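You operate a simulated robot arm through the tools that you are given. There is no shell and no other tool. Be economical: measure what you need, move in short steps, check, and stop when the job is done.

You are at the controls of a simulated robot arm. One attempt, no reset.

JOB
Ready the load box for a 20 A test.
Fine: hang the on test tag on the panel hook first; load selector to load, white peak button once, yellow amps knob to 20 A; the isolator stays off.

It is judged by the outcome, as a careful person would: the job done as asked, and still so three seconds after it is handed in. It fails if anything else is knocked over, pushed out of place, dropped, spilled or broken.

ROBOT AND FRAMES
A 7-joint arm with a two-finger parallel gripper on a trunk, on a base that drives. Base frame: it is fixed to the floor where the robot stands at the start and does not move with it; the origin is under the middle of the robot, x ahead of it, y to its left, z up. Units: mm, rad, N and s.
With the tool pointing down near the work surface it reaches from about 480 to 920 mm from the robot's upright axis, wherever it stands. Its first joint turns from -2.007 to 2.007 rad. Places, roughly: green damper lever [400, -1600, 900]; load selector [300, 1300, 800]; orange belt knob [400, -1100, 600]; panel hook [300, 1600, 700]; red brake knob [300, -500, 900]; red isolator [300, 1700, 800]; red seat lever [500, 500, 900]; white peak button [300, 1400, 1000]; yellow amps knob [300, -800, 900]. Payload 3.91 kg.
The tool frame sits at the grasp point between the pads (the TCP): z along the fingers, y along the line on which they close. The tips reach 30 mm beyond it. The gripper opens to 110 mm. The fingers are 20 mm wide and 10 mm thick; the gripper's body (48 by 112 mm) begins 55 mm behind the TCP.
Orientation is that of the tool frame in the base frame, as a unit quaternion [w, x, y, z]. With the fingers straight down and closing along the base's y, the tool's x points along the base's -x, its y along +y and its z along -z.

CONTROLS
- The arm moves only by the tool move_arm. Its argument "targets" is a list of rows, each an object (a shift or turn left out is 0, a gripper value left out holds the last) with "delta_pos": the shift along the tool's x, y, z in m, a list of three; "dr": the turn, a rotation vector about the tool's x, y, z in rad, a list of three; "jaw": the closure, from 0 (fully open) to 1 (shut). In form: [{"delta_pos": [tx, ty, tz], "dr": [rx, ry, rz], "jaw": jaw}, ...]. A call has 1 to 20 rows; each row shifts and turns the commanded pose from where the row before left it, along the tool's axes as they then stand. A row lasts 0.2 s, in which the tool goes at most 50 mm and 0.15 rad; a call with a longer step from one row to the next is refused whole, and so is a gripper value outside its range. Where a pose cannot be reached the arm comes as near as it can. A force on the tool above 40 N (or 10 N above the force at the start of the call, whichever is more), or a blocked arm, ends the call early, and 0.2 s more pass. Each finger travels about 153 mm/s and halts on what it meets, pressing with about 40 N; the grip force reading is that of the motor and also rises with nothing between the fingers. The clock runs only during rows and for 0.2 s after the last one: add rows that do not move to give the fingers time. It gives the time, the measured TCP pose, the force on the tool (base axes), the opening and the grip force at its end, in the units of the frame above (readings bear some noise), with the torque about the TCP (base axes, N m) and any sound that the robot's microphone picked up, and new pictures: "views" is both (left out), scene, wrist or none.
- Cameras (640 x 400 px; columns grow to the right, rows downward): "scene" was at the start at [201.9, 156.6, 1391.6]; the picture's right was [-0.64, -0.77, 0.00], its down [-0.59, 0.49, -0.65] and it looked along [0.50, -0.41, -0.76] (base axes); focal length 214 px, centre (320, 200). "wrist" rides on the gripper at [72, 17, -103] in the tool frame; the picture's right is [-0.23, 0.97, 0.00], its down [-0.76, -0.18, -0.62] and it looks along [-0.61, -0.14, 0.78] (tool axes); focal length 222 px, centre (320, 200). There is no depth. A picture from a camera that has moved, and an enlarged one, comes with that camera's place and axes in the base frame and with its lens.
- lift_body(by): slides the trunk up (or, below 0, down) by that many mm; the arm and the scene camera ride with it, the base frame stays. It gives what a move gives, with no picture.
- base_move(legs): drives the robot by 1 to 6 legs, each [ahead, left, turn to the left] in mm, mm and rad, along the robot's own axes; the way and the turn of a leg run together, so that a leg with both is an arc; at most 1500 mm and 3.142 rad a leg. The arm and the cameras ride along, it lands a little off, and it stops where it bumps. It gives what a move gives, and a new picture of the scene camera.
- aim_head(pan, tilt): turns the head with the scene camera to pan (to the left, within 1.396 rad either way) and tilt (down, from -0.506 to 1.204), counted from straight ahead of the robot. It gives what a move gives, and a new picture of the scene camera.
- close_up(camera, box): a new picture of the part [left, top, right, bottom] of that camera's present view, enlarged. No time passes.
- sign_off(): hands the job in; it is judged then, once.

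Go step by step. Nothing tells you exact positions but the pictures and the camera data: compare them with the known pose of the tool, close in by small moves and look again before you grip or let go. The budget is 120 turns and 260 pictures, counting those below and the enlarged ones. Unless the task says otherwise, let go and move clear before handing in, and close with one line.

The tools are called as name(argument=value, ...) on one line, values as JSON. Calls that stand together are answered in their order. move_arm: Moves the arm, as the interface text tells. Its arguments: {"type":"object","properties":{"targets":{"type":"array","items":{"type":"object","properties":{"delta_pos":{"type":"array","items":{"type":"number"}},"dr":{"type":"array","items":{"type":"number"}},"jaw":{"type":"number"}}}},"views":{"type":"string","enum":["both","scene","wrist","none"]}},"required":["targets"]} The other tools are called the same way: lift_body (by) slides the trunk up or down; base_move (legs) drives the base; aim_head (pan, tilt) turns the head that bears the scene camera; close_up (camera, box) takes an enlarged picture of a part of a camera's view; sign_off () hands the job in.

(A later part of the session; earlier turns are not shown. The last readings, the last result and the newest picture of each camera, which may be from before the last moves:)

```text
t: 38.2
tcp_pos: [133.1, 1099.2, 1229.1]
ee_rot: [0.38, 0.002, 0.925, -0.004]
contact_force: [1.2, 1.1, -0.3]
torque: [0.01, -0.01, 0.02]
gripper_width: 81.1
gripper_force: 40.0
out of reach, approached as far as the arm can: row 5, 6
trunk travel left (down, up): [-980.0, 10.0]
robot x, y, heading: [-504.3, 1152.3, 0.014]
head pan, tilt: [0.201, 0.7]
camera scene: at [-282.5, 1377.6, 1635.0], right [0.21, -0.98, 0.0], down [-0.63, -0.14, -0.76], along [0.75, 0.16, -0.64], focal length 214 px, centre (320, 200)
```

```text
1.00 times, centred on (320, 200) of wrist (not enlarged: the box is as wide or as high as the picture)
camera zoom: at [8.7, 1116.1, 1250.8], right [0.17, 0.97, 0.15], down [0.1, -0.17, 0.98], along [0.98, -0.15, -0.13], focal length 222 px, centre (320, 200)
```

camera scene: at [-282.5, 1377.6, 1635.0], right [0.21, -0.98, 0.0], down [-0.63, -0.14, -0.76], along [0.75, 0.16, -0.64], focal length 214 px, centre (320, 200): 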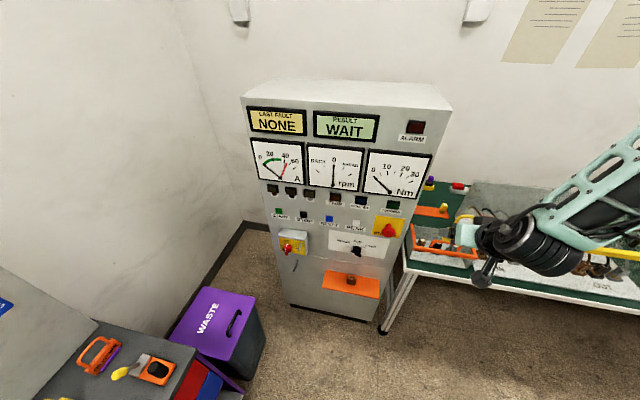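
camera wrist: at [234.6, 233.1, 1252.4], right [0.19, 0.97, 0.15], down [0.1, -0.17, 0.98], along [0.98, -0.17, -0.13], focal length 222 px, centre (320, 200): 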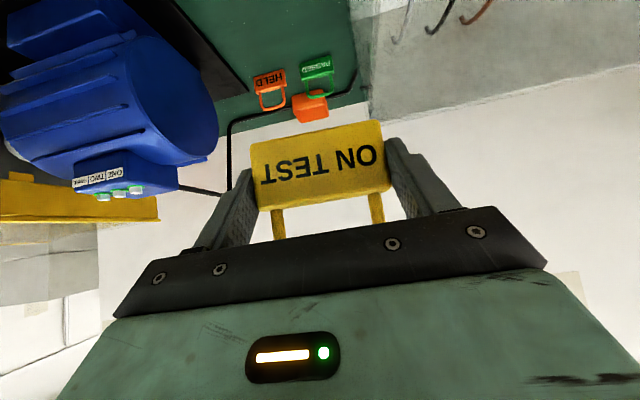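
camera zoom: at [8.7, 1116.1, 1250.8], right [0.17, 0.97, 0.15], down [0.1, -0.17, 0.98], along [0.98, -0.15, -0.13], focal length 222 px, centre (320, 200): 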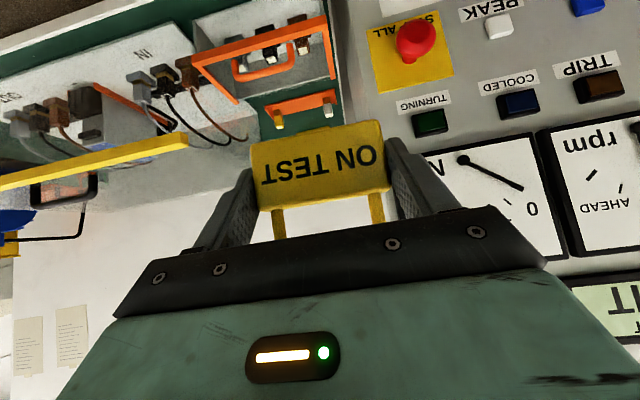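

Panel layout is clear: the free hook sits below the isolator box, selector (MOTOR/FAN/LOAD) right of it, PEAK button above. I'll strafe 200 mm left and lower the trunk 400 mm for parallax.

base_move(legs=[[0, 200, 0]])

lift_body(by=-400)

aim_head(pan=0.0, tilt=0.5)

close_up(camera="scene", box=[240, 140, 480, 290])

```text
t: 39.8
tcp_pos: [130.2, 1303.6, 1227.4]
ee_rot: [0.38, 0.002, 0.925, -0.003]
contact_force: [0.0, 0.2, -0.2]
torque: [0.03, 0.01, 0.07]
gripper_width: 80.8
gripper_force: 40.2
trunk travel left (down, up): [-980.0, 10.0]
robot x, y, heading: [-510.3, 1349.0, 0.018]
head pan, tilt: [0.201, 0.7]
camera scene: at [-285.5, 1579.9, 1635.0], right [0.21, -0.98, 0.0], down [-0.63, -0.14, -0.76], along [0.75, 0.16, -0.64], focal length 214 px, centre (320, 200)
```

scene: 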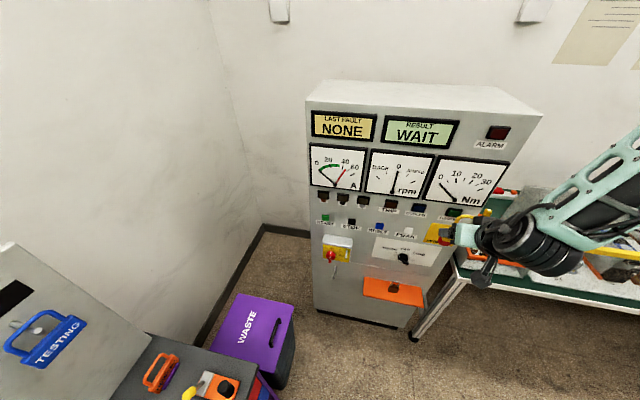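

```text
t: 43.6
tcp_pos: [129.8, 1304.4, 827.3]
ee_rot: [0.379, 0.002, 0.925, -0.003]
contact_force: [-0.4, 0.8, 0.1]
torque: [0.03, 0.0, 0.03]
gripper_width: 80.9
gripper_force: 40.4
trunk travel left (down, up): [-580.0, 410.0]
robot x, y, heading: [-506.1, 1353.0, 0.015]
head pan, tilt: [0.201, 0.7]
```

```text
t: 44.4
tcp_pos: [130.6, 1302.9, 828.2]
ee_rot: [0.38, 0.002, 0.925, -0.004]
contact_force: [-0.3, -0.4, -0.4]
torque: [0.01, -0.01, -0.01]
gripper_width: 81.1
gripper_force: 39.6
trunk travel left (down, up): [-580.0, 410.0]
robot x, y, heading: [-507.9, 1355.8, 0.011]
head pan, tilt: [0.0, 0.499]
camera scene: at [-277.6, 1563.4, 1252.6], right [0.02, -1.0, 0.0], down [-0.48, -0.01, -0.88], along [0.88, 0.01, -0.48], focal length 214 px, centre (320, 200)
```

scene: 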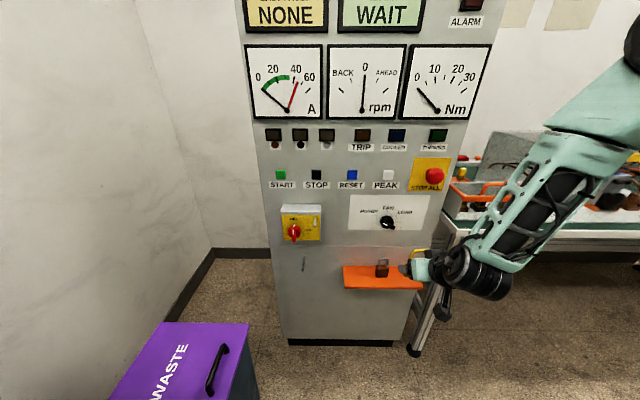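

```text
2.67 times, centred on (360, 215) of scene
camera zoom: at [-277.6, 1563.4, 1252.6], right [0.02, -1.0, 0.0], down [-0.48, -0.01, -0.88], along [0.88, 0.01, -0.48], focal length 572 px, centre (213, 160)
```

zoom: 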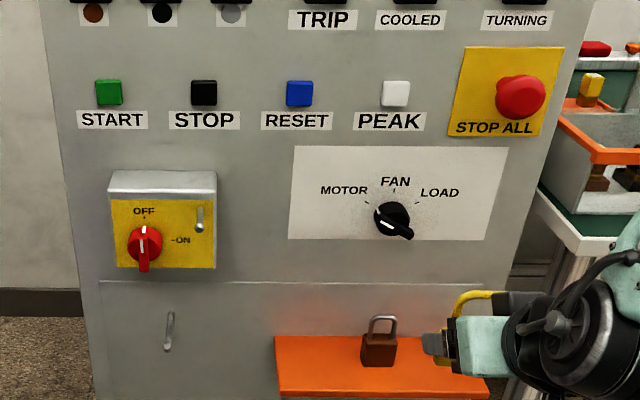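

Estimates: peak button (350, 1360, 1002), selector (347, 1334, 825), hook ≈ (285–356, 1634, 645). Let me lower further for a closer side view of the hook.

close_up(camera="scene", box=[280, 230, 340, 290])

lift_body(by=-250)

aim_head(pan=0.0, tilt=0.4)

close_up(camera="scene", box=[240, 120, 400, 220])

```text
6.67 times, centred on (310, 260) of scene
camera zoom: at [-277.6, 1563.4, 1252.6], right [0.02, -1.0, 0.0], down [-0.48, -0.01, -0.88], along [0.88, 0.01, -0.48], focal length 1430 px, centre (387, -200)
```

zoom: 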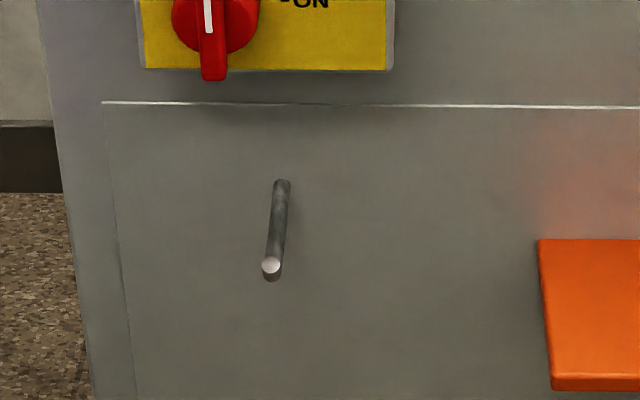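

```text
t: 47.0
tcp_pos: [130.0, 1304.2, 578.3]
ee_rot: [0.38, 0.002, 0.925, -0.004]
contact_force: [-0.1, 0.0, 0.0]
torque: [0.02, -0.01, 0.0]
gripper_width: 81.1
gripper_force: 40.0
trunk travel left (down, up): [-330.0, 660.0]
robot x, y, heading: [-504.3, 1352.9, 0.012]
head pan, tilt: [0.0, 0.499]
```

```text
t: 47.6
tcp_pos: [130.2, 1302.8, 578.1]
ee_rot: [0.379, 0.002, 0.925, -0.004]
contact_force: [0.7, 0.0, 0.0]
torque: [0.0, -0.02, 0.0]
gripper_width: 81.1
gripper_force: 40.0
trunk travel left (down, up): [-330.0, 660.0]
robot x, y, heading: [-509.0, 1352.3, 0.014]
head pan, tilt: [0.0, 0.4]
camera scene: at [-275.9, 1563.4, 1011.8], right [0.01, -1.0, 0.0], down [-0.39, -0.01, -0.92], along [0.92, 0.01, -0.39], focal length 214 px, centre (320, 200)
```

scene: 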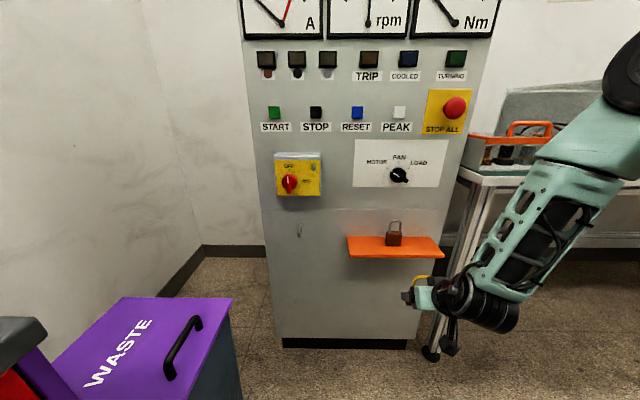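

```text
4.00 times, centred on (320, 170) of scene
camera zoom: at [-275.9, 1563.4, 1011.8], right [0.01, -1.0, 0.0], down [-0.39, -0.01, -0.92], along [0.92, 0.01, -0.39], focal length 858 px, centre (320, 320)
```

zoom: 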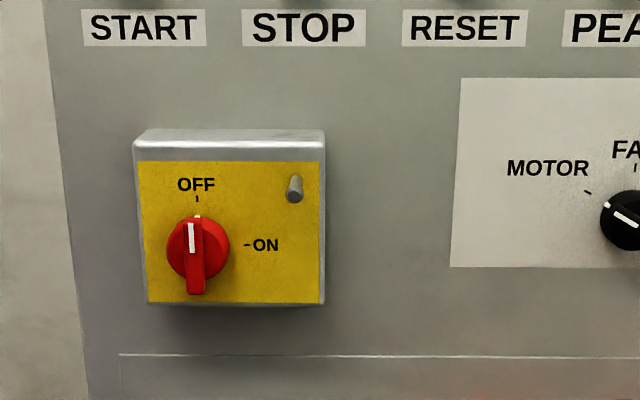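

close_up(camera="scene", box=[280, 210, 330, 250])

```text
10.00 times, centred on (305, 230) of scene
camera zoom: at [-275.9, 1563.4, 1011.8], right [0.01, -1.0, 0.0], down [-0.39, -0.01, -0.92], along [0.92, 0.01, -0.39], focal length 2145 px, centre (470, -100)
```

zoom: 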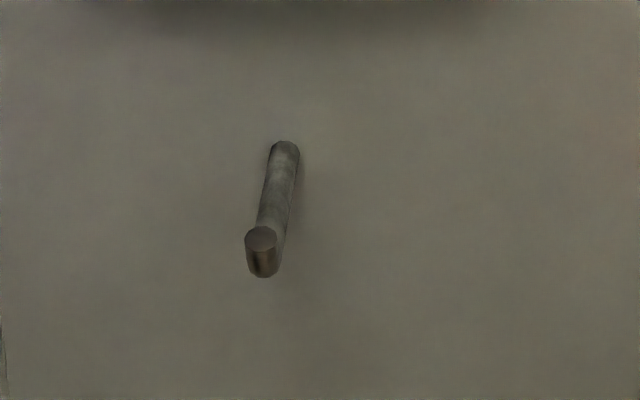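

The hook is an L-peg: rod at z≈660, x from 345 out to ≈272, upturned tip top z≈671, y≈1631. I'll bring the tag to a stand-off in front of it: TCP ≈ (180, 1631, 643).

move_arm(targets=[{"delta_pos": [-0.02, 0.02, -0.004]}, {"delta_pos": [-0.02, 0.04, -0.004]}, {"delta_pos": [-0.02, 0.04, -0.004]}, {"delta_pos": [-0.018, 0.04, -0.003]}, {"delta_pos": [0, 0.047, 0]}, {"delta_pos": [0, 0.047, 0]}, {"delta_pos": [0, 0.047, 0]}, {"delta_pos": [0, 0.047, 0]}, {}], views="both")

```text
t: 49.6
tcp_pos: [177.9, 1629.8, 640.6]
ee_rot: [0.379, 0.002, 0.925, -0.004]
contact_force: [-0.3, 0.7, -0.7]
torque: [0.0, -0.01, -0.01]
gripper_width: 81.1
gripper_force: 39.7
trunk travel left (down, up): [-330.0, 660.0]
robot x, y, heading: [-509.1, 1348.5, 0.016]
head pan, tilt: [0.0, 0.4]
camera scene: at [-276.0, 1563.4, 1011.8], right [0.01, -1.0, 0.0], down [-0.39, -0.01, -0.92], along [0.92, 0.01, -0.39], focal length 214 px, centre (320, 200)
camera wrist: at [53.6, 1645.7, 663.8], right [0.17, 0.97, 0.15], down [0.1, -0.17, 0.98], along [0.98, -0.15, -0.13], focal length 222 px, centre (320, 200)
```

scene: 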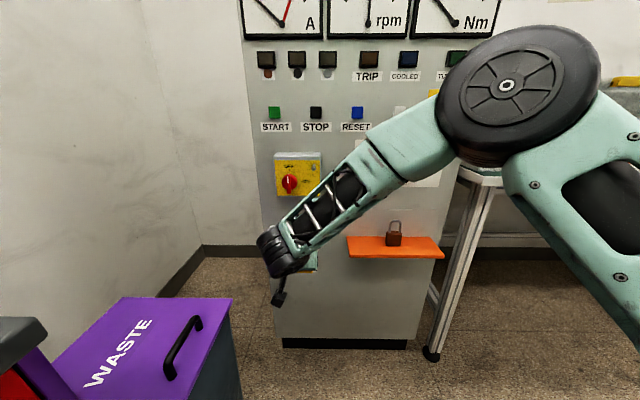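
wrist: 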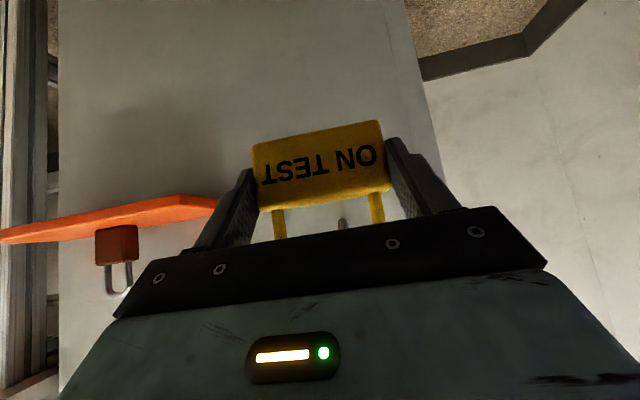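

The hook's tip is visible between the tag's legs in the wrist view; zooming in.

close_up(camera="wrist", box=[240, 120, 400, 240])

```text
3.33 times, centred on (320, 180) of wrist
camera zoom: at [53.6, 1645.7, 663.8], right [0.17, 0.97, 0.15], down [0.1, -0.17, 0.98], along [0.98, -0.15, -0.13], focal length 740 px, centre (320, 267)
```

zoom: 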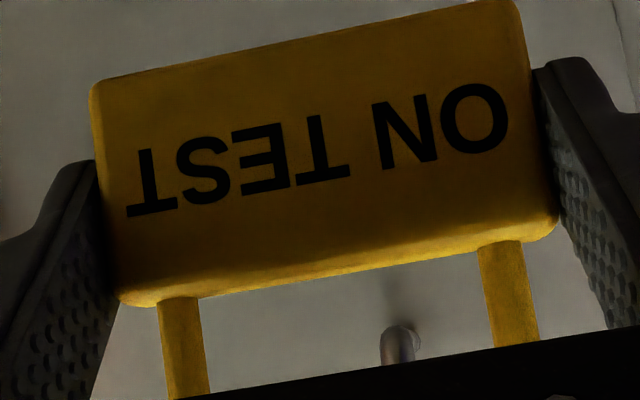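

Hook measured at y≈1632, bottom z≈656; tag opening is centred on it vertically, needs 4 mm to the left. Moving forward 65 mm to just short of the tip.

move_arm(targets=[{"delta_pos": [-0.014, 0.004, 0.014]}, {"delta_pos": [-0.016, 0, 0.016]}, {"delta_pos": [-0.016, 0, 0.016]}, {}], views="wrist")

close_up(camera="wrist", box=[240, 120, 400, 240])

close_up(camera="scene", box=[230, 200, 350, 320])

```text
t: 50.6
tcp_pos: [242.6, 1636.9, 641.3]
ee_rot: [0.381, 0.003, 0.925, -0.004]
contact_force: [0.2, 0.2, 0.0]
torque: [0.04, -0.01, -0.01]
gripper_width: 80.9
gripper_force: 40.4
trunk travel left (down, up): [-330.0, 660.0]
robot x, y, heading: [-506.4, 1350.9, 0.012]
head pan, tilt: [0.0, 0.4]
camera wrist: at [118.9, 1652.1, 664.6], right [0.17, 0.97, 0.15], down [0.1, -0.17, 0.98], along [0.98, -0.15, -0.13], focal length 222 px, centre (320, 200)
```

wrist: 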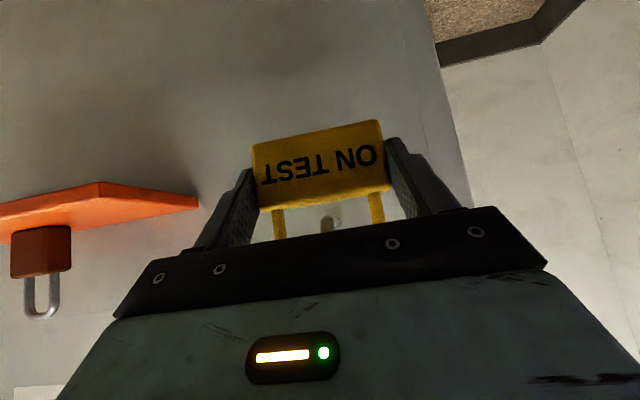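

```text
3.33 times, centred on (320, 180) of wrist
camera zoom: at [118.9, 1652.1, 664.6], right [0.17, 0.97, 0.15], down [0.1, -0.17, 0.98], along [0.98, -0.15, -0.13], focal length 740 px, centre (320, 267)
```

zoom: 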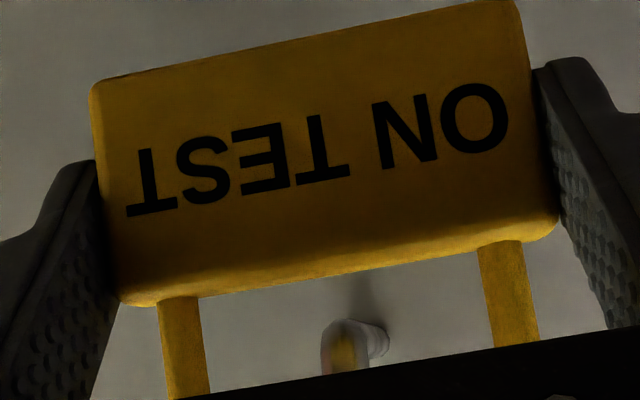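

```text
3.33 times, centred on (290, 260) of scene
camera zoom: at [-275.9, 1563.4, 1011.8], right [0.01, -1.0, 0.0], down [-0.39, -0.01, -0.92], along [0.92, 0.01, -0.39], focal length 715 px, centre (420, 0)
```

zoom: 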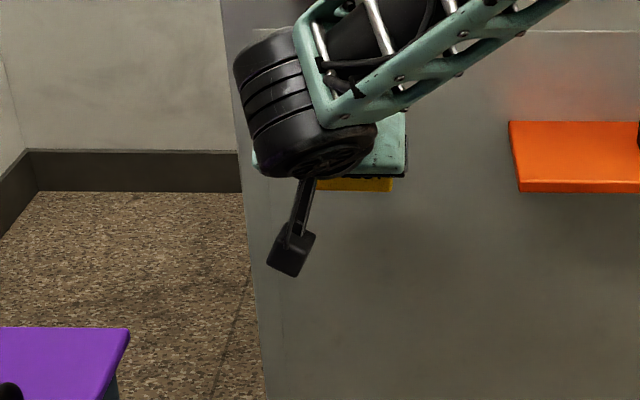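

Consistent: the hook is centred within the bail opening. Advancing 38 mm to pass the bail over the tip.

move_arm(targets=[{"delta_pos": [-0.0135, 0, 0.0135]}, {"delta_pos": [-0.0135, 0, 0.0135]}, {}], views="wrist")

close_up(camera="wrist", box=[240, 120, 400, 240])

```text
t: 51.4
tcp_pos: [281.8, 1636.7, 641.3]
ee_rot: [0.379, 0.002, 0.925, -0.003]
contact_force: [0.1, 0.2, -1.2]
torque: [-0.01, -0.03, -0.01]
gripper_width: 81.4
gripper_force: 40.1
trunk travel left (down, up): [-330.0, 660.0]
robot x, y, heading: [-506.9, 1351.7, 0.014]
head pan, tilt: [0.0, 0.4]
camera wrist: at [156.8, 1651.5, 663.6], right [0.17, 0.97, 0.15], down [0.1, -0.17, 0.98], along [0.98, -0.15, -0.13], focal length 222 px, centre (320, 200)
```

wrist: 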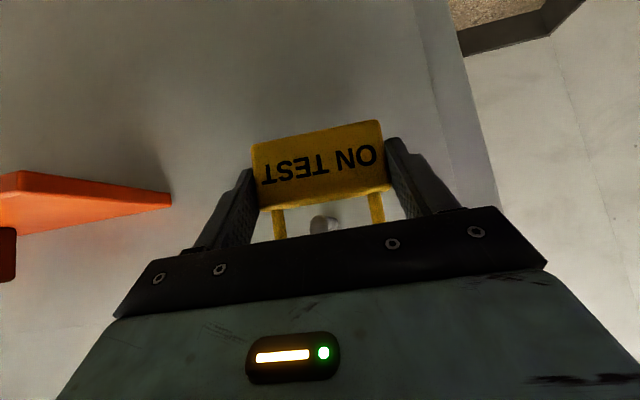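

```text
3.33 times, centred on (320, 180) of wrist
camera zoom: at [156.8, 1651.5, 663.6], right [0.17, 0.97, 0.15], down [0.1, -0.17, 0.98], along [0.98, -0.15, -0.13], focal length 740 px, centre (320, 267)
```

zoom: 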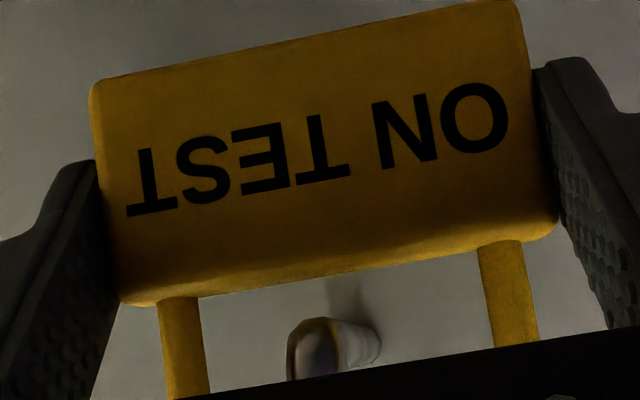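

The tip is now in front of the legs (inside the bail). Lowering gradually until the bail meets the rod.

move_arm(targets=[{"delta_pos": [0.004, 0, 0.004]}, {"delta_pos": [0.004, 0, 0.004]}, {"delta_pos": [0.002, 0, 0.002]}, {}], views="none")

close_up(camera="wrist", box=[240, 120, 400, 240])

```text
t: 52.4
tcp_pos: [279.9, 1635.4, 627.2]
ee_rot: [0.38, 0.003, 0.925, -0.005]
contact_force: [-0.6, 0.1, -0.8]
torque: [0.03, -0.03, -0.01]
gripper_width: 80.9
gripper_force: 39.7
trunk travel left (down, up): [-330.0, 660.0]
robot x, y, heading: [-508.1, 1354.2, 0.014]
head pan, tilt: [0.0, 0.4]
```

```text
3.33 times, centred on (320, 180) of wrist
camera zoom: at [155.6, 1651.7, 649.5], right [0.17, 0.97, 0.15], down [0.1, -0.17, 0.98], along [0.98, -0.15, -0.13], focal length 740 px, centre (320, 267)
```

zoom: 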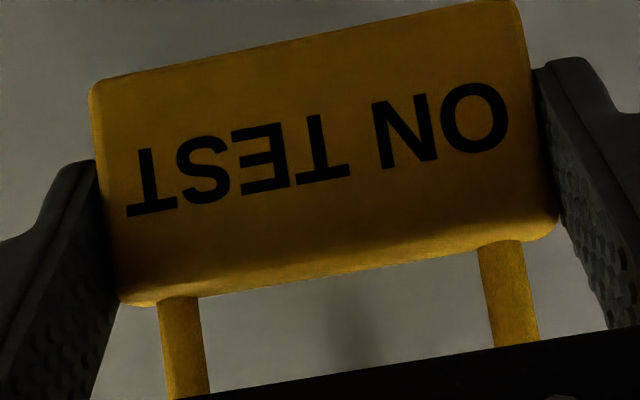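

No contact yet. Continuing down in small steps and watching force.

move_arm(targets=[{"delta_pos": [0.0014, 0, 0.0014]}, {"delta_pos": [0.0014, 0, 0.0014]}, {}], views="none")

move_arm(targets=[{"delta_pos": [0.0014, 0, 0.0014]}, {"delta_pos": [0.0007, 0, 0.0007]}, {}], views="none")

```text
t: 53.2
tcp_pos: [280.6, 1635.3, 622.5]
ee_rot: [0.38, 0.003, 0.925, -0.004]
contact_force: [-0.2, -0.1, -0.1]
torque: [-0.01, -0.01, 0.0]
gripper_width: 81.1
gripper_force: 39.7
trunk travel left (down, up): [-330.0, 660.0]
robot x, y, heading: [-508.1, 1357.8, 0.014]
head pan, tilt: [0.0, 0.4]
```

```text
t: 54.0
tcp_pos: [279.8, 1634.5, 619.3]
ee_rot: [0.379, 0.002, 0.925, -0.004]
contact_force: [-0.4, -0.1, 0.3]
torque: [0.02, -0.02, 0.01]
gripper_width: 80.9
gripper_force: 40.1
trunk travel left (down, up): [-330.0, 660.0]
robot x, y, heading: [-510.2, 1353.9, 0.018]
head pan, tilt: [0.0, 0.4]
```

move_arm(targets=[{"delta_pos": [0.0014, 0, 0.0014]}, {"delta_pos": [0.0014, 0, 0.0014]}, {}], views="none")

move_arm(targets=[{"delta_pos": [0.0014, 0, 0.0014]}, {"delta_pos": [0.0007, 0, 0.0007]}, {}], views="both")

```text
t: 54.8
tcp_pos: [281.5, 1634.9, 615.6]
ee_rot: [0.379, 0.003, 0.925, -0.004]
contact_force: [0.4, 0.1, -0.6]
torque: [-0.02, -0.02, -0.02]
gripper_width: 81.0
gripper_force: 39.9
trunk travel left (down, up): [-330.0, 660.0]
robot x, y, heading: [-508.9, 1355.9, 0.014]
head pan, tilt: [0.0, 0.4]
```

```text
t: 55.6
tcp_pos: [280.6, 1636.1, 613.9]
ee_rot: [0.381, 0.003, 0.925, -0.004]
contact_force: [-1.8, 0.9, 13.7]
torque: [-0.09, -0.2, 0.01]
gripper_width: 81.5
gripper_force: 39.8
trunk travel left (down, up): [-330.0, 660.0]
robot x, y, heading: [-508.4, 1354.5, 0.017]
head pan, tilt: [0.0, 0.4]
camera scene: at [-276.4, 1563.3, 1012.2], right [0.01, -1.0, 0.0], down [-0.39, -0.01, -0.92], along [0.92, 0.01, -0.39], focal length 214 px, centre (320, 200)
camera wrist: at [156.3, 1651.6, 637.6], right [0.17, 0.97, 0.16], down [0.1, -0.17, 0.98], along [0.98, -0.15, -0.13], focal length 222 px, centre (320, 200)
```

scene: 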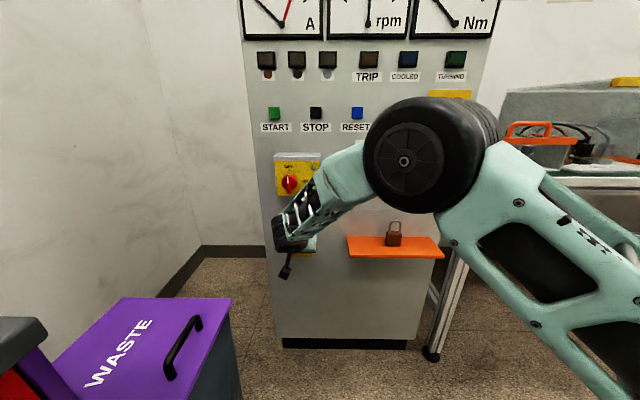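
wrist: 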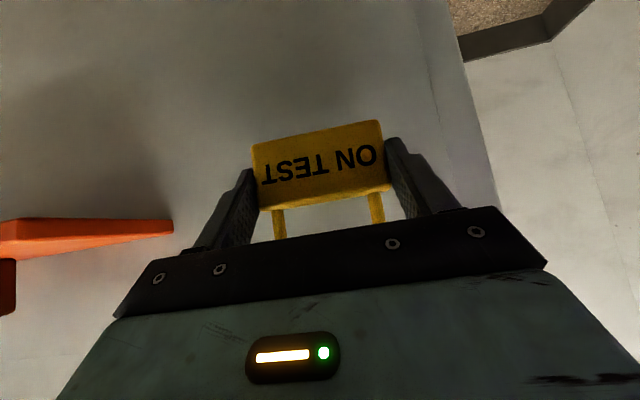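

Contact, 13.7 N, torque placing it at the bail — it rests on the rod. Relieving slightly, then opening the jaw gently.

move_arm(targets=[{"delta_pos": [-0.0007, 0, -0.0007]}, {"jaw": 0.22}, {"jaw": 0.18}, {"jaw": 0.12}, {"jaw": 0.08}, {}], views="wrist")

close_up(camera="wrist", box=[240, 80, 400, 240])

```text
t: 57.0
tcp_pos: [280.5, 1635.0, 614.4]
ee_rot: [0.379, 0.002, 0.925, -0.004]
contact_force: [-0.2, -0.2, -0.4]
torque: [0.0, -0.01, 0.02]
gripper_width: 101.3
gripper_force: 0.0
trunk travel left (down, up): [-330.0, 660.0]
robot x, y, heading: [-506.1, 1352.1, 0.016]
head pan, tilt: [0.0, 0.4]
camera wrist: at [156.2, 1651.2, 637.3], right [0.17, 0.97, 0.15], down [0.1, -0.17, 0.98], along [0.98, -0.15, -0.13], focal length 222 px, centre (320, 200)
```

wrist: 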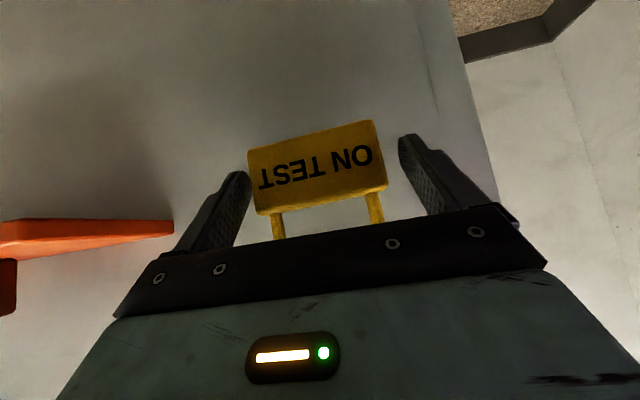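

```text
2.50 times, centred on (320, 160) of wrist
camera zoom: at [156.2, 1651.2, 637.3], right [0.17, 0.97, 0.15], down [0.1, -0.17, 0.98], along [0.98, -0.15, -0.13], focal length 555 px, centre (320, 300)
```

zoom: 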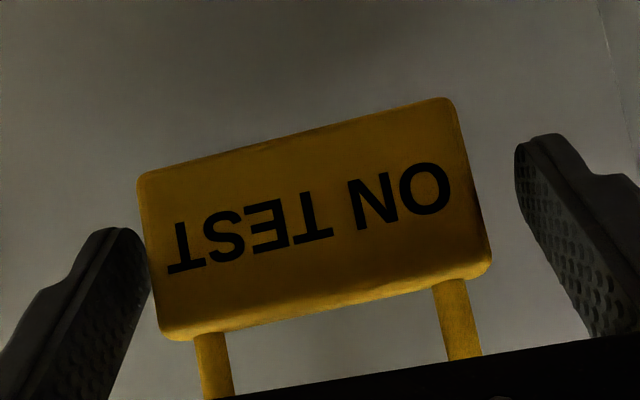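

The tag hangs. Centring the fingers on it (4 mm right), then retreating along the tool axis.

move_arm(targets=[{"delta_pos": [0, -0.004, 0], "jaw": 0.02}, {"delta_pos": [0, 0, -0.015]}, {"delta_pos": [0, 0, -0.03]}, {"delta_pos": [0, 0, -0.04]}, {"delta_pos": [0, 0, -0.04]}, {"delta_pos": [0.02, 0, -0.04]}, {}], views="both")

```text
t: 58.6
tcp_pos: [149.8, 1631.1, 716.8]
ee_rot: [0.379, 0.002, 0.925, -0.004]
contact_force: [0.6, 0.1, 0.1]
torque: [0.0, 0.03, 0.0]
gripper_width: 107.7
gripper_force: 0.1
trunk travel left (down, up): [-330.0, 660.0]
robot x, y, heading: [-509.9, 1354.9, 0.014]
head pan, tilt: [0.0, 0.4]
camera scene: at [-275.9, 1563.4, 1011.8], right [0.01, -1.0, 0.0], down [-0.39, -0.01, -0.92], along [0.92, 0.01, -0.39], focal length 214 px, centre (320, 200)
camera wrist: at [25.9, 1647.5, 739.5], right [0.17, 0.97, 0.15], down [0.1, -0.17, 0.98], along [0.98, -0.15, -0.13], focal length 222 px, centre (320, 200)
```

scene: 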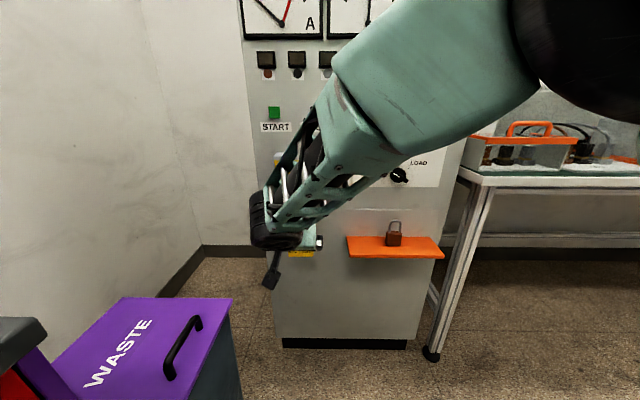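
wrist: 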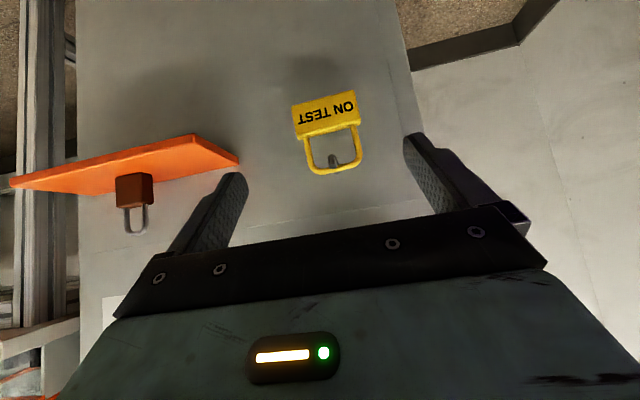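

close_up(camera="wrist", box=[270, 70, 390, 190])

```text
3.33 times, centred on (330, 130) of wrist
camera zoom: at [25.9, 1647.5, 739.5], right [0.17, 0.97, 0.15], down [0.1, -0.17, 0.98], along [0.98, -0.15, -0.13], focal length 740 px, centre (287, 433)
```

zoom: 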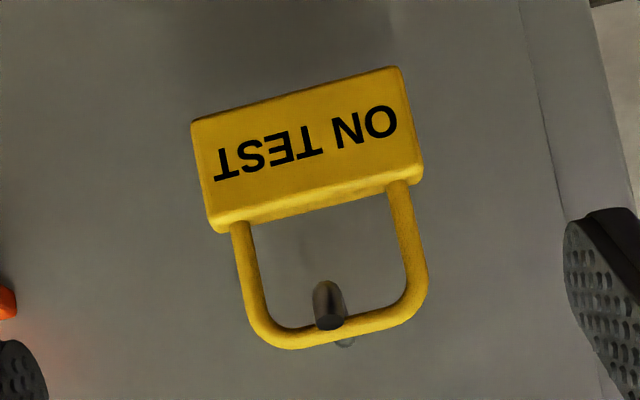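

The ON TEST tag hangs properly on the hook. Next the selector: raise the trunk 100 mm, move right to y≈1334, and level the tool to point at the panel.

lift_body(by=110)

move_arm(targets=[{"delta_pos": [0, -0.045, 0]}, {"delta_pos": [0, -0.045, 0], "dr": [0, -0.1, 0]}, {"delta_pos": [0, -0.045, 0], "dr": [0, -0.14, 0]}, {"delta_pos": [0, -0.045, 0], "dr": [0, -0.14, 0]}, {"delta_pos": [0, -0.045, 0], "dr": [0, -0.14, 0]}, {"delta_pos": [0, -0.045, 0], "dr": [0, -0.14, 0]}, {"delta_pos": [0, -0.027, 0], "dr": [0, -0.13, 0]}, {}], views="both")

```text
t: 60.0
tcp_pos: [150.5, 1631.3, 825.8]
ee_rot: [0.379, 0.003, 0.925, -0.004]
contact_force: [-0.8, 0.4, 0.4]
torque: [0.01, 0.02, -0.03]
gripper_width: 107.7
gripper_force: 0.1
trunk travel left (down, up): [-440.0, 550.0]
robot x, y, heading: [-505.8, 1354.3, 0.014]
head pan, tilt: [0.0, 0.4]
```

```text
t: 61.8
tcp_pos: [174.9, 1347.4, 825.9]
ee_rot: [0.707, 0.001, 0.707, -0.005]
contact_force: [0.6, 0.1, 0.5]
torque: [-0.06, 0.0, 0.02]
gripper_width: 107.7
gripper_force: 0.0
out of reach, approached as far as the arm can: row 6, 7
trunk travel left (down, up): [-440.0, 550.0]
robot x, y, heading: [-507.0, 1350.7, 0.015]
head pan, tilt: [0.0, 0.4]
camera scene: at [-276.0, 1563.3, 1121.9], right [0.01, -1.0, 0.0], down [-0.39, -0.01, -0.92], along [0.92, 0.01, -0.39], focal length 214 px, centre (320, 200)
camera wrist: at [71.3, 1363.1, 753.8], right [0.01, 0.97, 0.22], down [-0.62, -0.17, 0.76], along [0.78, -0.14, 0.61], focal length 222 px, centre (320, 200)
```

scene: 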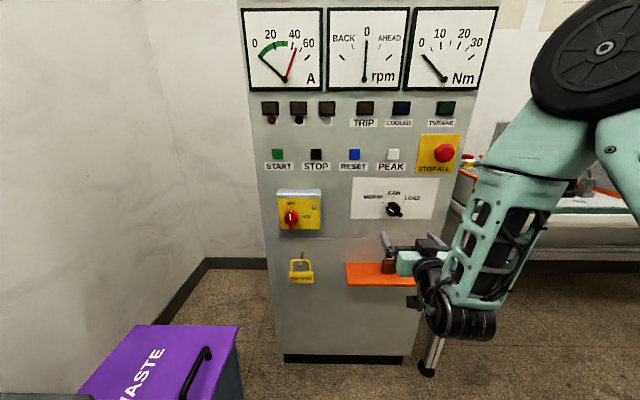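
wrist: 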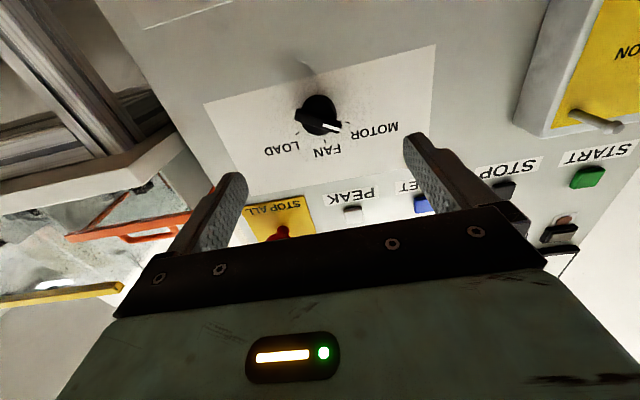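

The tag is visible hanging in the scene. Zooming on the selector from the wrist.

close_up(camera="wrist", box=[250, 60, 410, 180])

close_up(camera="scene", box=[350, 170, 440, 240])

```text
3.33 times, centred on (330, 120) of wrist
camera zoom: at [71.3, 1363.1, 753.8], right [0.01, 0.97, 0.22], down [-0.62, -0.17, 0.76], along [0.78, -0.14, 0.61], focal length 740 px, centre (287, 467)
```

zoom: 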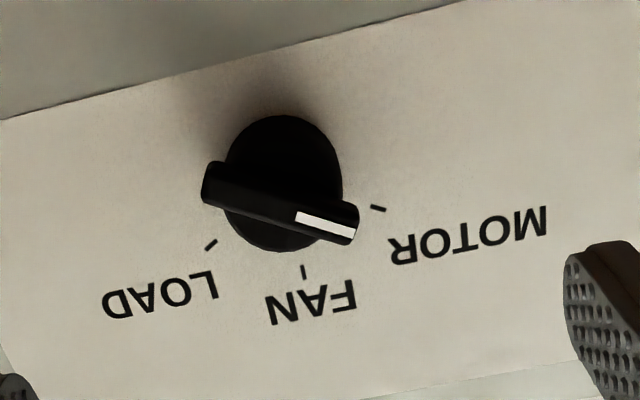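

```text
5.71 times, centred on (395, 205) of scene
camera zoom: at [-276.0, 1563.3, 1121.9], right [0.01, -1.0, 0.0], down [-0.39, -0.01, -0.92], along [0.92, 0.01, -0.39], focal length 1226 px, centre (-109, 171)
```

zoom: 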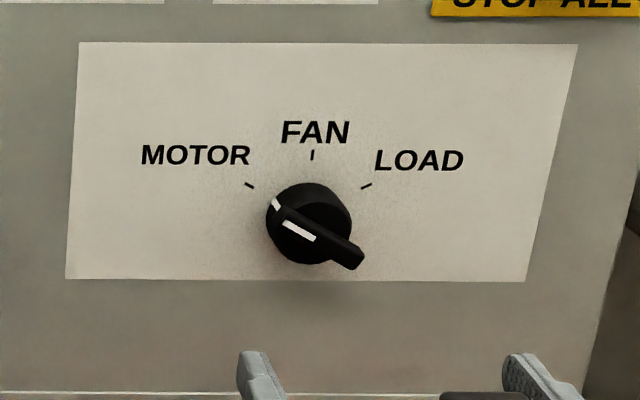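

Knob axis ≈ (y 1340, z 836), bar proud to x≈320, pointing at MOTOR; detents at ±60°. I'll align the tool and roll it −60° to match the bar.

move_arm(targets=[{"delta_pos": [-0.01, 0, 0.04], "jaw": 0.5}, {"delta_pos": [0, 0, 0.02]}, {}], views="none")

```text
t: 62.6
tcp_pos: [235.1, 1346.4, 834.9]
ee_rot: [0.706, 0.0, 0.708, -0.004]
contact_force: [-0.1, -0.2, -0.8]
torque: [0.03, 0.01, 0.03]
gripper_width: 54.9
gripper_force: 0.1
trunk travel left (down, up): [-440.0, 550.0]
robot x, y, heading: [-507.1, 1355.0, 0.016]
head pan, tilt: [0.0, 0.4]
```

move_arm(targets=[{"delta_pos": [-0.001, -0.006, 0]}, {"dr": [0, 0, -0.1495]}, {"dr": [0, 0, -0.1495]}, {"dr": [0, 0, -0.1495]}, {"dr": [0, 0, -0.1495]}, {"dr": [0, 0, -0.1495]}, {"dr": [0, 0, -0.1495]}, {"dr": [0, 0, -0.1495]}, {}], views="both")

close_up(camera="wrist", box=[200, 60, 440, 240])

```text
t: 64.6
tcp_pos: [234.1, 1342.1, 835.8]
ee_rot: [0.609, -0.353, 0.613, -0.357]
contact_force: [0.3, 0.5, 0.7]
torque: [0.02, 0.05, 0.01]
gripper_width: 54.8
gripper_force: 0.1
trunk travel left (down, up): [-440.0, 550.0]
robot x, y, heading: [-507.4, 1354.9, 0.017]
head pan, tilt: [0.0, 0.4]
camera scene: at [-275.9, 1563.4, 1121.8], right [0.01, -1.0, 0.0], down [-0.39, -0.01, -0.92], along [0.92, 0.01, -0.39], focal length 214 px, centre (320, 200)
camera wrist: at [129.6, 1285.9, 786.7], right [0.0, 0.68, -0.73], down [-0.62, 0.58, 0.53], along [0.79, 0.45, 0.42], focal length 222 px, centre (320, 200)
```

scene: 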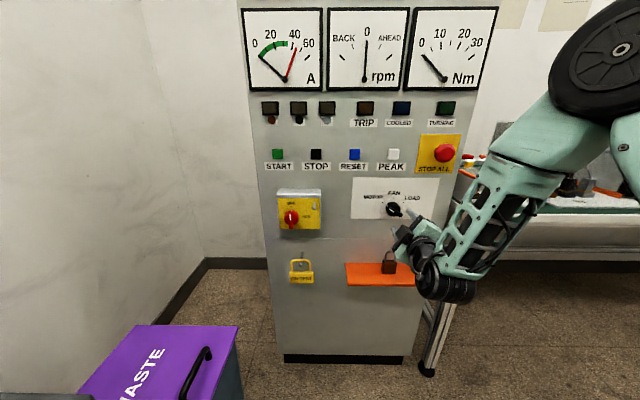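
wrist: 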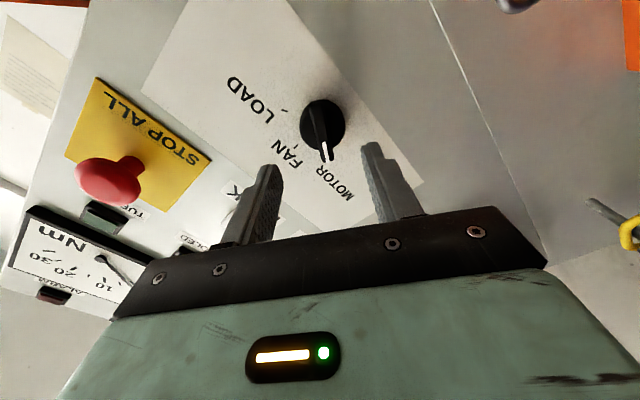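

```text
2.22 times, centred on (320, 150) of wrist
camera zoom: at [129.6, 1285.9, 786.7], right [0.0, 0.68, -0.73], down [-0.62, 0.58, 0.53], along [0.79, 0.45, 0.42], focal length 494 px, centre (320, 311)
```

zoom: 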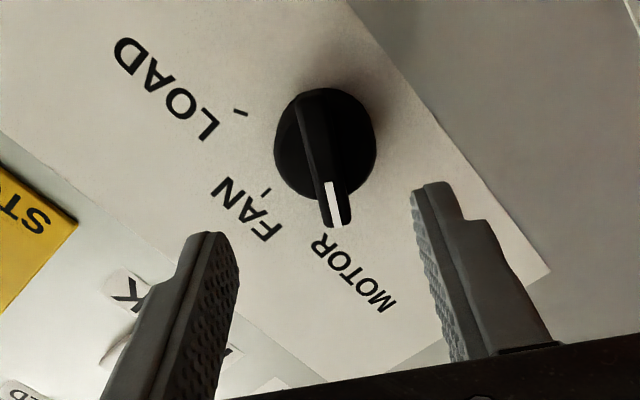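

Alignment along the tool axis is very good. Advancing 64 mm and closing on the bar.

move_arm(targets=[{"delta_pos": [0, 0.001, 0.022]}, {"delta_pos": [0, 0, 0.022]}, {"delta_pos": [0, 0, 0.02]}, {}], views="wrist")

close_up(camera="wrist", box=[200, 60, 440, 240])

```text
t: 65.6
tcp_pos: [298.8, 1340.5, 834.5]
ee_rot: [0.61, -0.353, 0.613, -0.357]
contact_force: [0.0, 0.5, -0.6]
torque: [0.0, 0.0, 0.0]
gripper_width: 54.8
gripper_force: 0.1
trunk travel left (down, up): [-440.0, 550.0]
robot x, y, heading: [-509.5, 1357.2, 0.017]
head pan, tilt: [0.0, 0.4]
camera wrist: at [194.4, 1285.5, 785.0], right [0.0, 0.68, -0.73], down [-0.62, 0.58, 0.53], along [0.79, 0.45, 0.42], focal length 222 px, centre (320, 200)
```

wrist: 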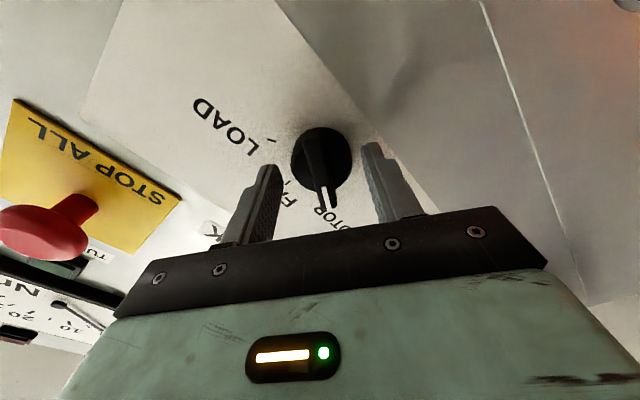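

```text
2.22 times, centred on (320, 150) of wrist
camera zoom: at [194.4, 1285.5, 785.0], right [0.0, 0.68, -0.73], down [-0.62, 0.58, 0.53], along [0.79, 0.45, 0.42], focal length 494 px, centre (320, 311)
```

zoom: 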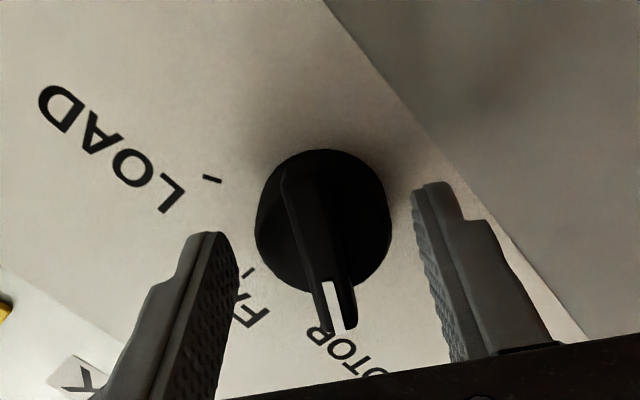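

Fingers straddle the bar. Advancing 4 mm more and closing.

move_arm(targets=[{"delta_pos": [0, 0, 0.004]}, {"jaw": 0.65}, {"jaw": 0.8}, {"jaw": 1.0}, {}, {}], views="none")

close_up(camera="wrist", box=[200, 60, 440, 240])

```text
t: 67.0
tcp_pos: [302.3, 1341.2, 833.8]
ee_rot: [0.609, -0.354, 0.613, -0.357]
contact_force: [-4.8, 2.8, -3.3]
torque: [-0.03, 0.32, 0.16]
gripper_width: 41.6
gripper_force: 44.7
trunk travel left (down, up): [-440.0, 550.0]
robot x, y, heading: [-506.1, 1353.5, 0.015]
head pan, tilt: [0.0, 0.4]
```

```text
2.22 times, centred on (320, 150) of wrist
camera zoom: at [197.9, 1285.8, 784.8], right [0.0, 0.68, -0.73], down [-0.62, 0.58, 0.53], along [0.79, 0.45, 0.42], focal length 494 px, centre (320, 311)
```

zoom: 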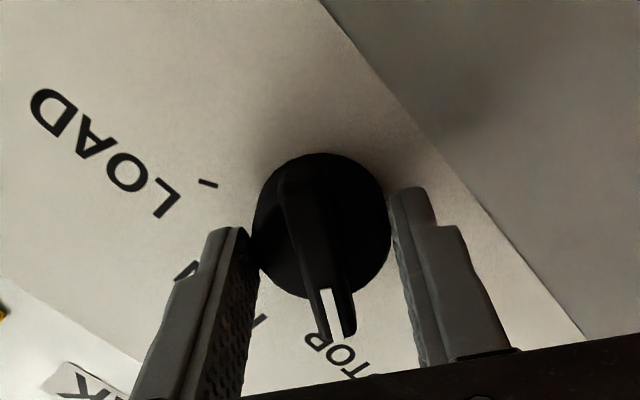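

The tips caught the disc (41.6 mm). I'd rather hold the bar: open, retreat 8 mm, close again.

move_arm(targets=[{"jaw": 0.52}, {}, {"delta_pos": [0, 0, -0.008]}, {}, {"jaw": 0.7}, {"jaw": 0.85}, {"jaw": 1.0}, {}, {}], views="none")

close_up(camera="wrist", box=[200, 60, 440, 240])

```text
t: 69.0
tcp_pos: [293.8, 1342.9, 834.3]
ee_rot: [0.61, -0.352, 0.614, -0.357]
contact_force: [1.6, 0.8, -6.5]
torque: [-0.04, 0.23, 0.08]
gripper_width: 41.6
gripper_force: 44.8
trunk travel left (down, up): [-440.0, 550.0]
robot x, y, heading: [-506.6, 1352.2, 0.013]
head pan, tilt: [0.0, 0.4]
```

```text
2.22 times, centred on (320, 150) of wrist
camera zoom: at [189.1, 1286.1, 784.9], right [0.0, 0.68, -0.73], down [-0.62, 0.58, 0.53], along [0.79, 0.45, 0.42], focal length 494 px, centre (320, 311)
```

zoom: 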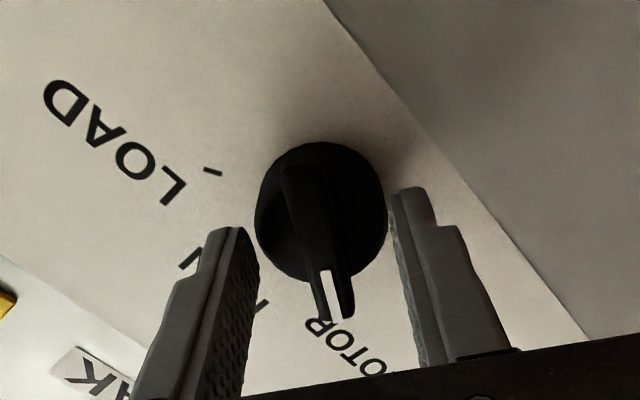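

Still on the disc. Retreating another 7 mm.

move_arm(targets=[{"jaw": 0.52}, {}, {"delta_pos": [0, 0, -0.007]}, {}, {"jaw": 0.7}, {"jaw": 0.85}, {"jaw": 1.0}, {}, {}], views="none")

close_up(camera="wrist", box=[200, 60, 440, 240])

```text
t: 71.0
tcp_pos: [286.5, 1342.8, 834.4]
ee_rot: [0.61, -0.353, 0.614, -0.356]
contact_force: [0.2, 2.5, -4.9]
torque: [0.23, 0.15, 0.08]
gripper_width: 11.8
gripper_force: 45.0
trunk travel left (down, up): [-440.0, 550.0]
robot x, y, heading: [-505.7, 1354.0, 0.019]
head pan, tilt: [0.0, 0.4]
```

```text
2.22 times, centred on (320, 150) of wrist
camera zoom: at [182.2, 1286.4, 785.0], right [0.0, 0.68, -0.73], down [-0.62, 0.58, 0.53], along [0.79, 0.45, 0.42], focal length 494 px, centre (320, 311)
```

zoom: 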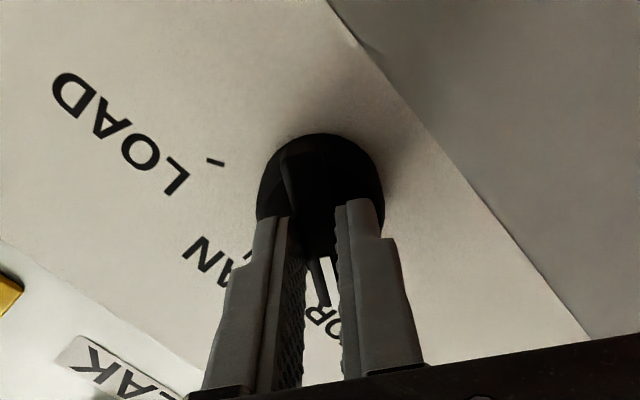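

Now the bar is gripped (11.8 mm). Nudging 1 mm to relieve the side force and turning 60° clockwise first.

move_arm(targets=[{"delta_pos": [0, 0.001, 0]}, {"dr": [0, 0, 0.1495]}, {"dr": [0, 0, 0.1495]}, {"dr": [0, 0, 0.1495]}, {"dr": [0, 0, 0.1495]}, {"dr": [0, 0, 0.1495]}, {"dr": [0, 0, 0.1495]}, {"dr": [0, 0, 0.1495]}, {}], views="wrist")

```text
t: 73.0
tcp_pos: [287.4, 1342.3, 833.5]
ee_rot: [0.706, 0.001, 0.708, -0.003]
contact_force: [-30.0, 1.1, -7.2]
torque: [0.04, 0.92, 0.07]
gripper_width: 11.9
gripper_force: 45.1
trunk travel left (down, up): [-440.0, 550.0]
robot x, y, heading: [-507.1, 1354.1, 0.014]
head pan, tilt: [0.0, 0.4]
camera wrist: at [182.6, 1358.2, 762.8], right [0.01, 0.97, 0.22], down [-0.62, -0.17, 0.76], along [0.78, -0.14, 0.6], focal length 222 px, centre (320, 200)
```

wrist: 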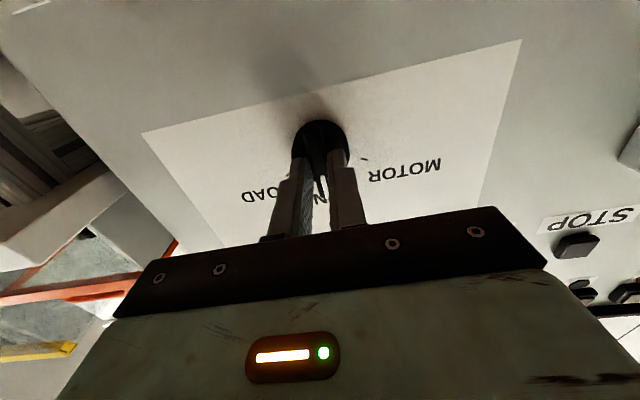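

It's on FAN. The tips press the disc (−30 N), so I'll back off 2 mm and turn the next 60°.

move_arm(targets=[{"delta_pos": [0, 0, -0.001]}, {"delta_pos": [0, 0, -0.001]}, {}], views="none")

move_arm(targets=[{"dr": [0, 0, 0.1495]}, {"dr": [0, 0, 0.1495]}, {"dr": [0, 0, 0.1495]}, {"dr": [0, 0, 0.1495]}, {"dr": [0, 0, 0.1495]}, {"dr": [0, 0, 0.1495]}, {"dr": [0, 0, 0.1495]}, {}], views="wrist")

```text
t: 73.8
tcp_pos: [286.1, 1341.4, 834.3]
ee_rot: [0.706, 0.001, 0.708, -0.004]
contact_force: [3.8, 6.4, -13.5]
torque: [0.0, 1.12, 0.27]
gripper_width: 12.0
gripper_force: 44.0
trunk travel left (down, up): [-440.0, 550.0]
robot x, y, heading: [-507.3, 1357.5, 0.013]
head pan, tilt: [0.0, 0.4]
```

```text
t: 74.6
tcp_pos: [285.6, 1344.0, 835.2]
ee_rot: [0.689, 0.149, 0.699, 0.117]
contact_force: [20.2, 1.6, -14.0]
torque: [0.02, -0.1, 0.17]
gripper_width: 12.1
gripper_force: 44.8
out of reach, approached as far as the arm can: row 2, 3
trunk travel left (down, up): [-440.0, 550.0]
robot x, y, heading: [-511.6, 1354.2, 0.011]
head pan, tilt: [0.0, 0.4]
stopped in row 3: the force on the tool passed its limit at 47 N (the readings are from after the stop); the commanded pose is now the measured one
camera wrist: at [183.1, 1388.4, 777.0], right [0.04, 0.82, 0.57], down [-0.63, -0.42, 0.66], along [0.78, -0.39, 0.49], focal length 222 px, centre (320, 200)
```

wrist: 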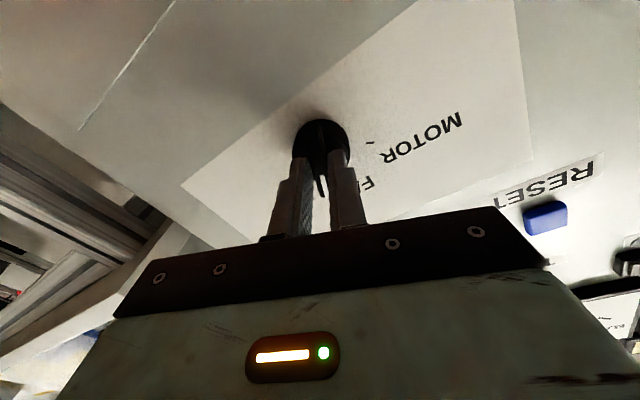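

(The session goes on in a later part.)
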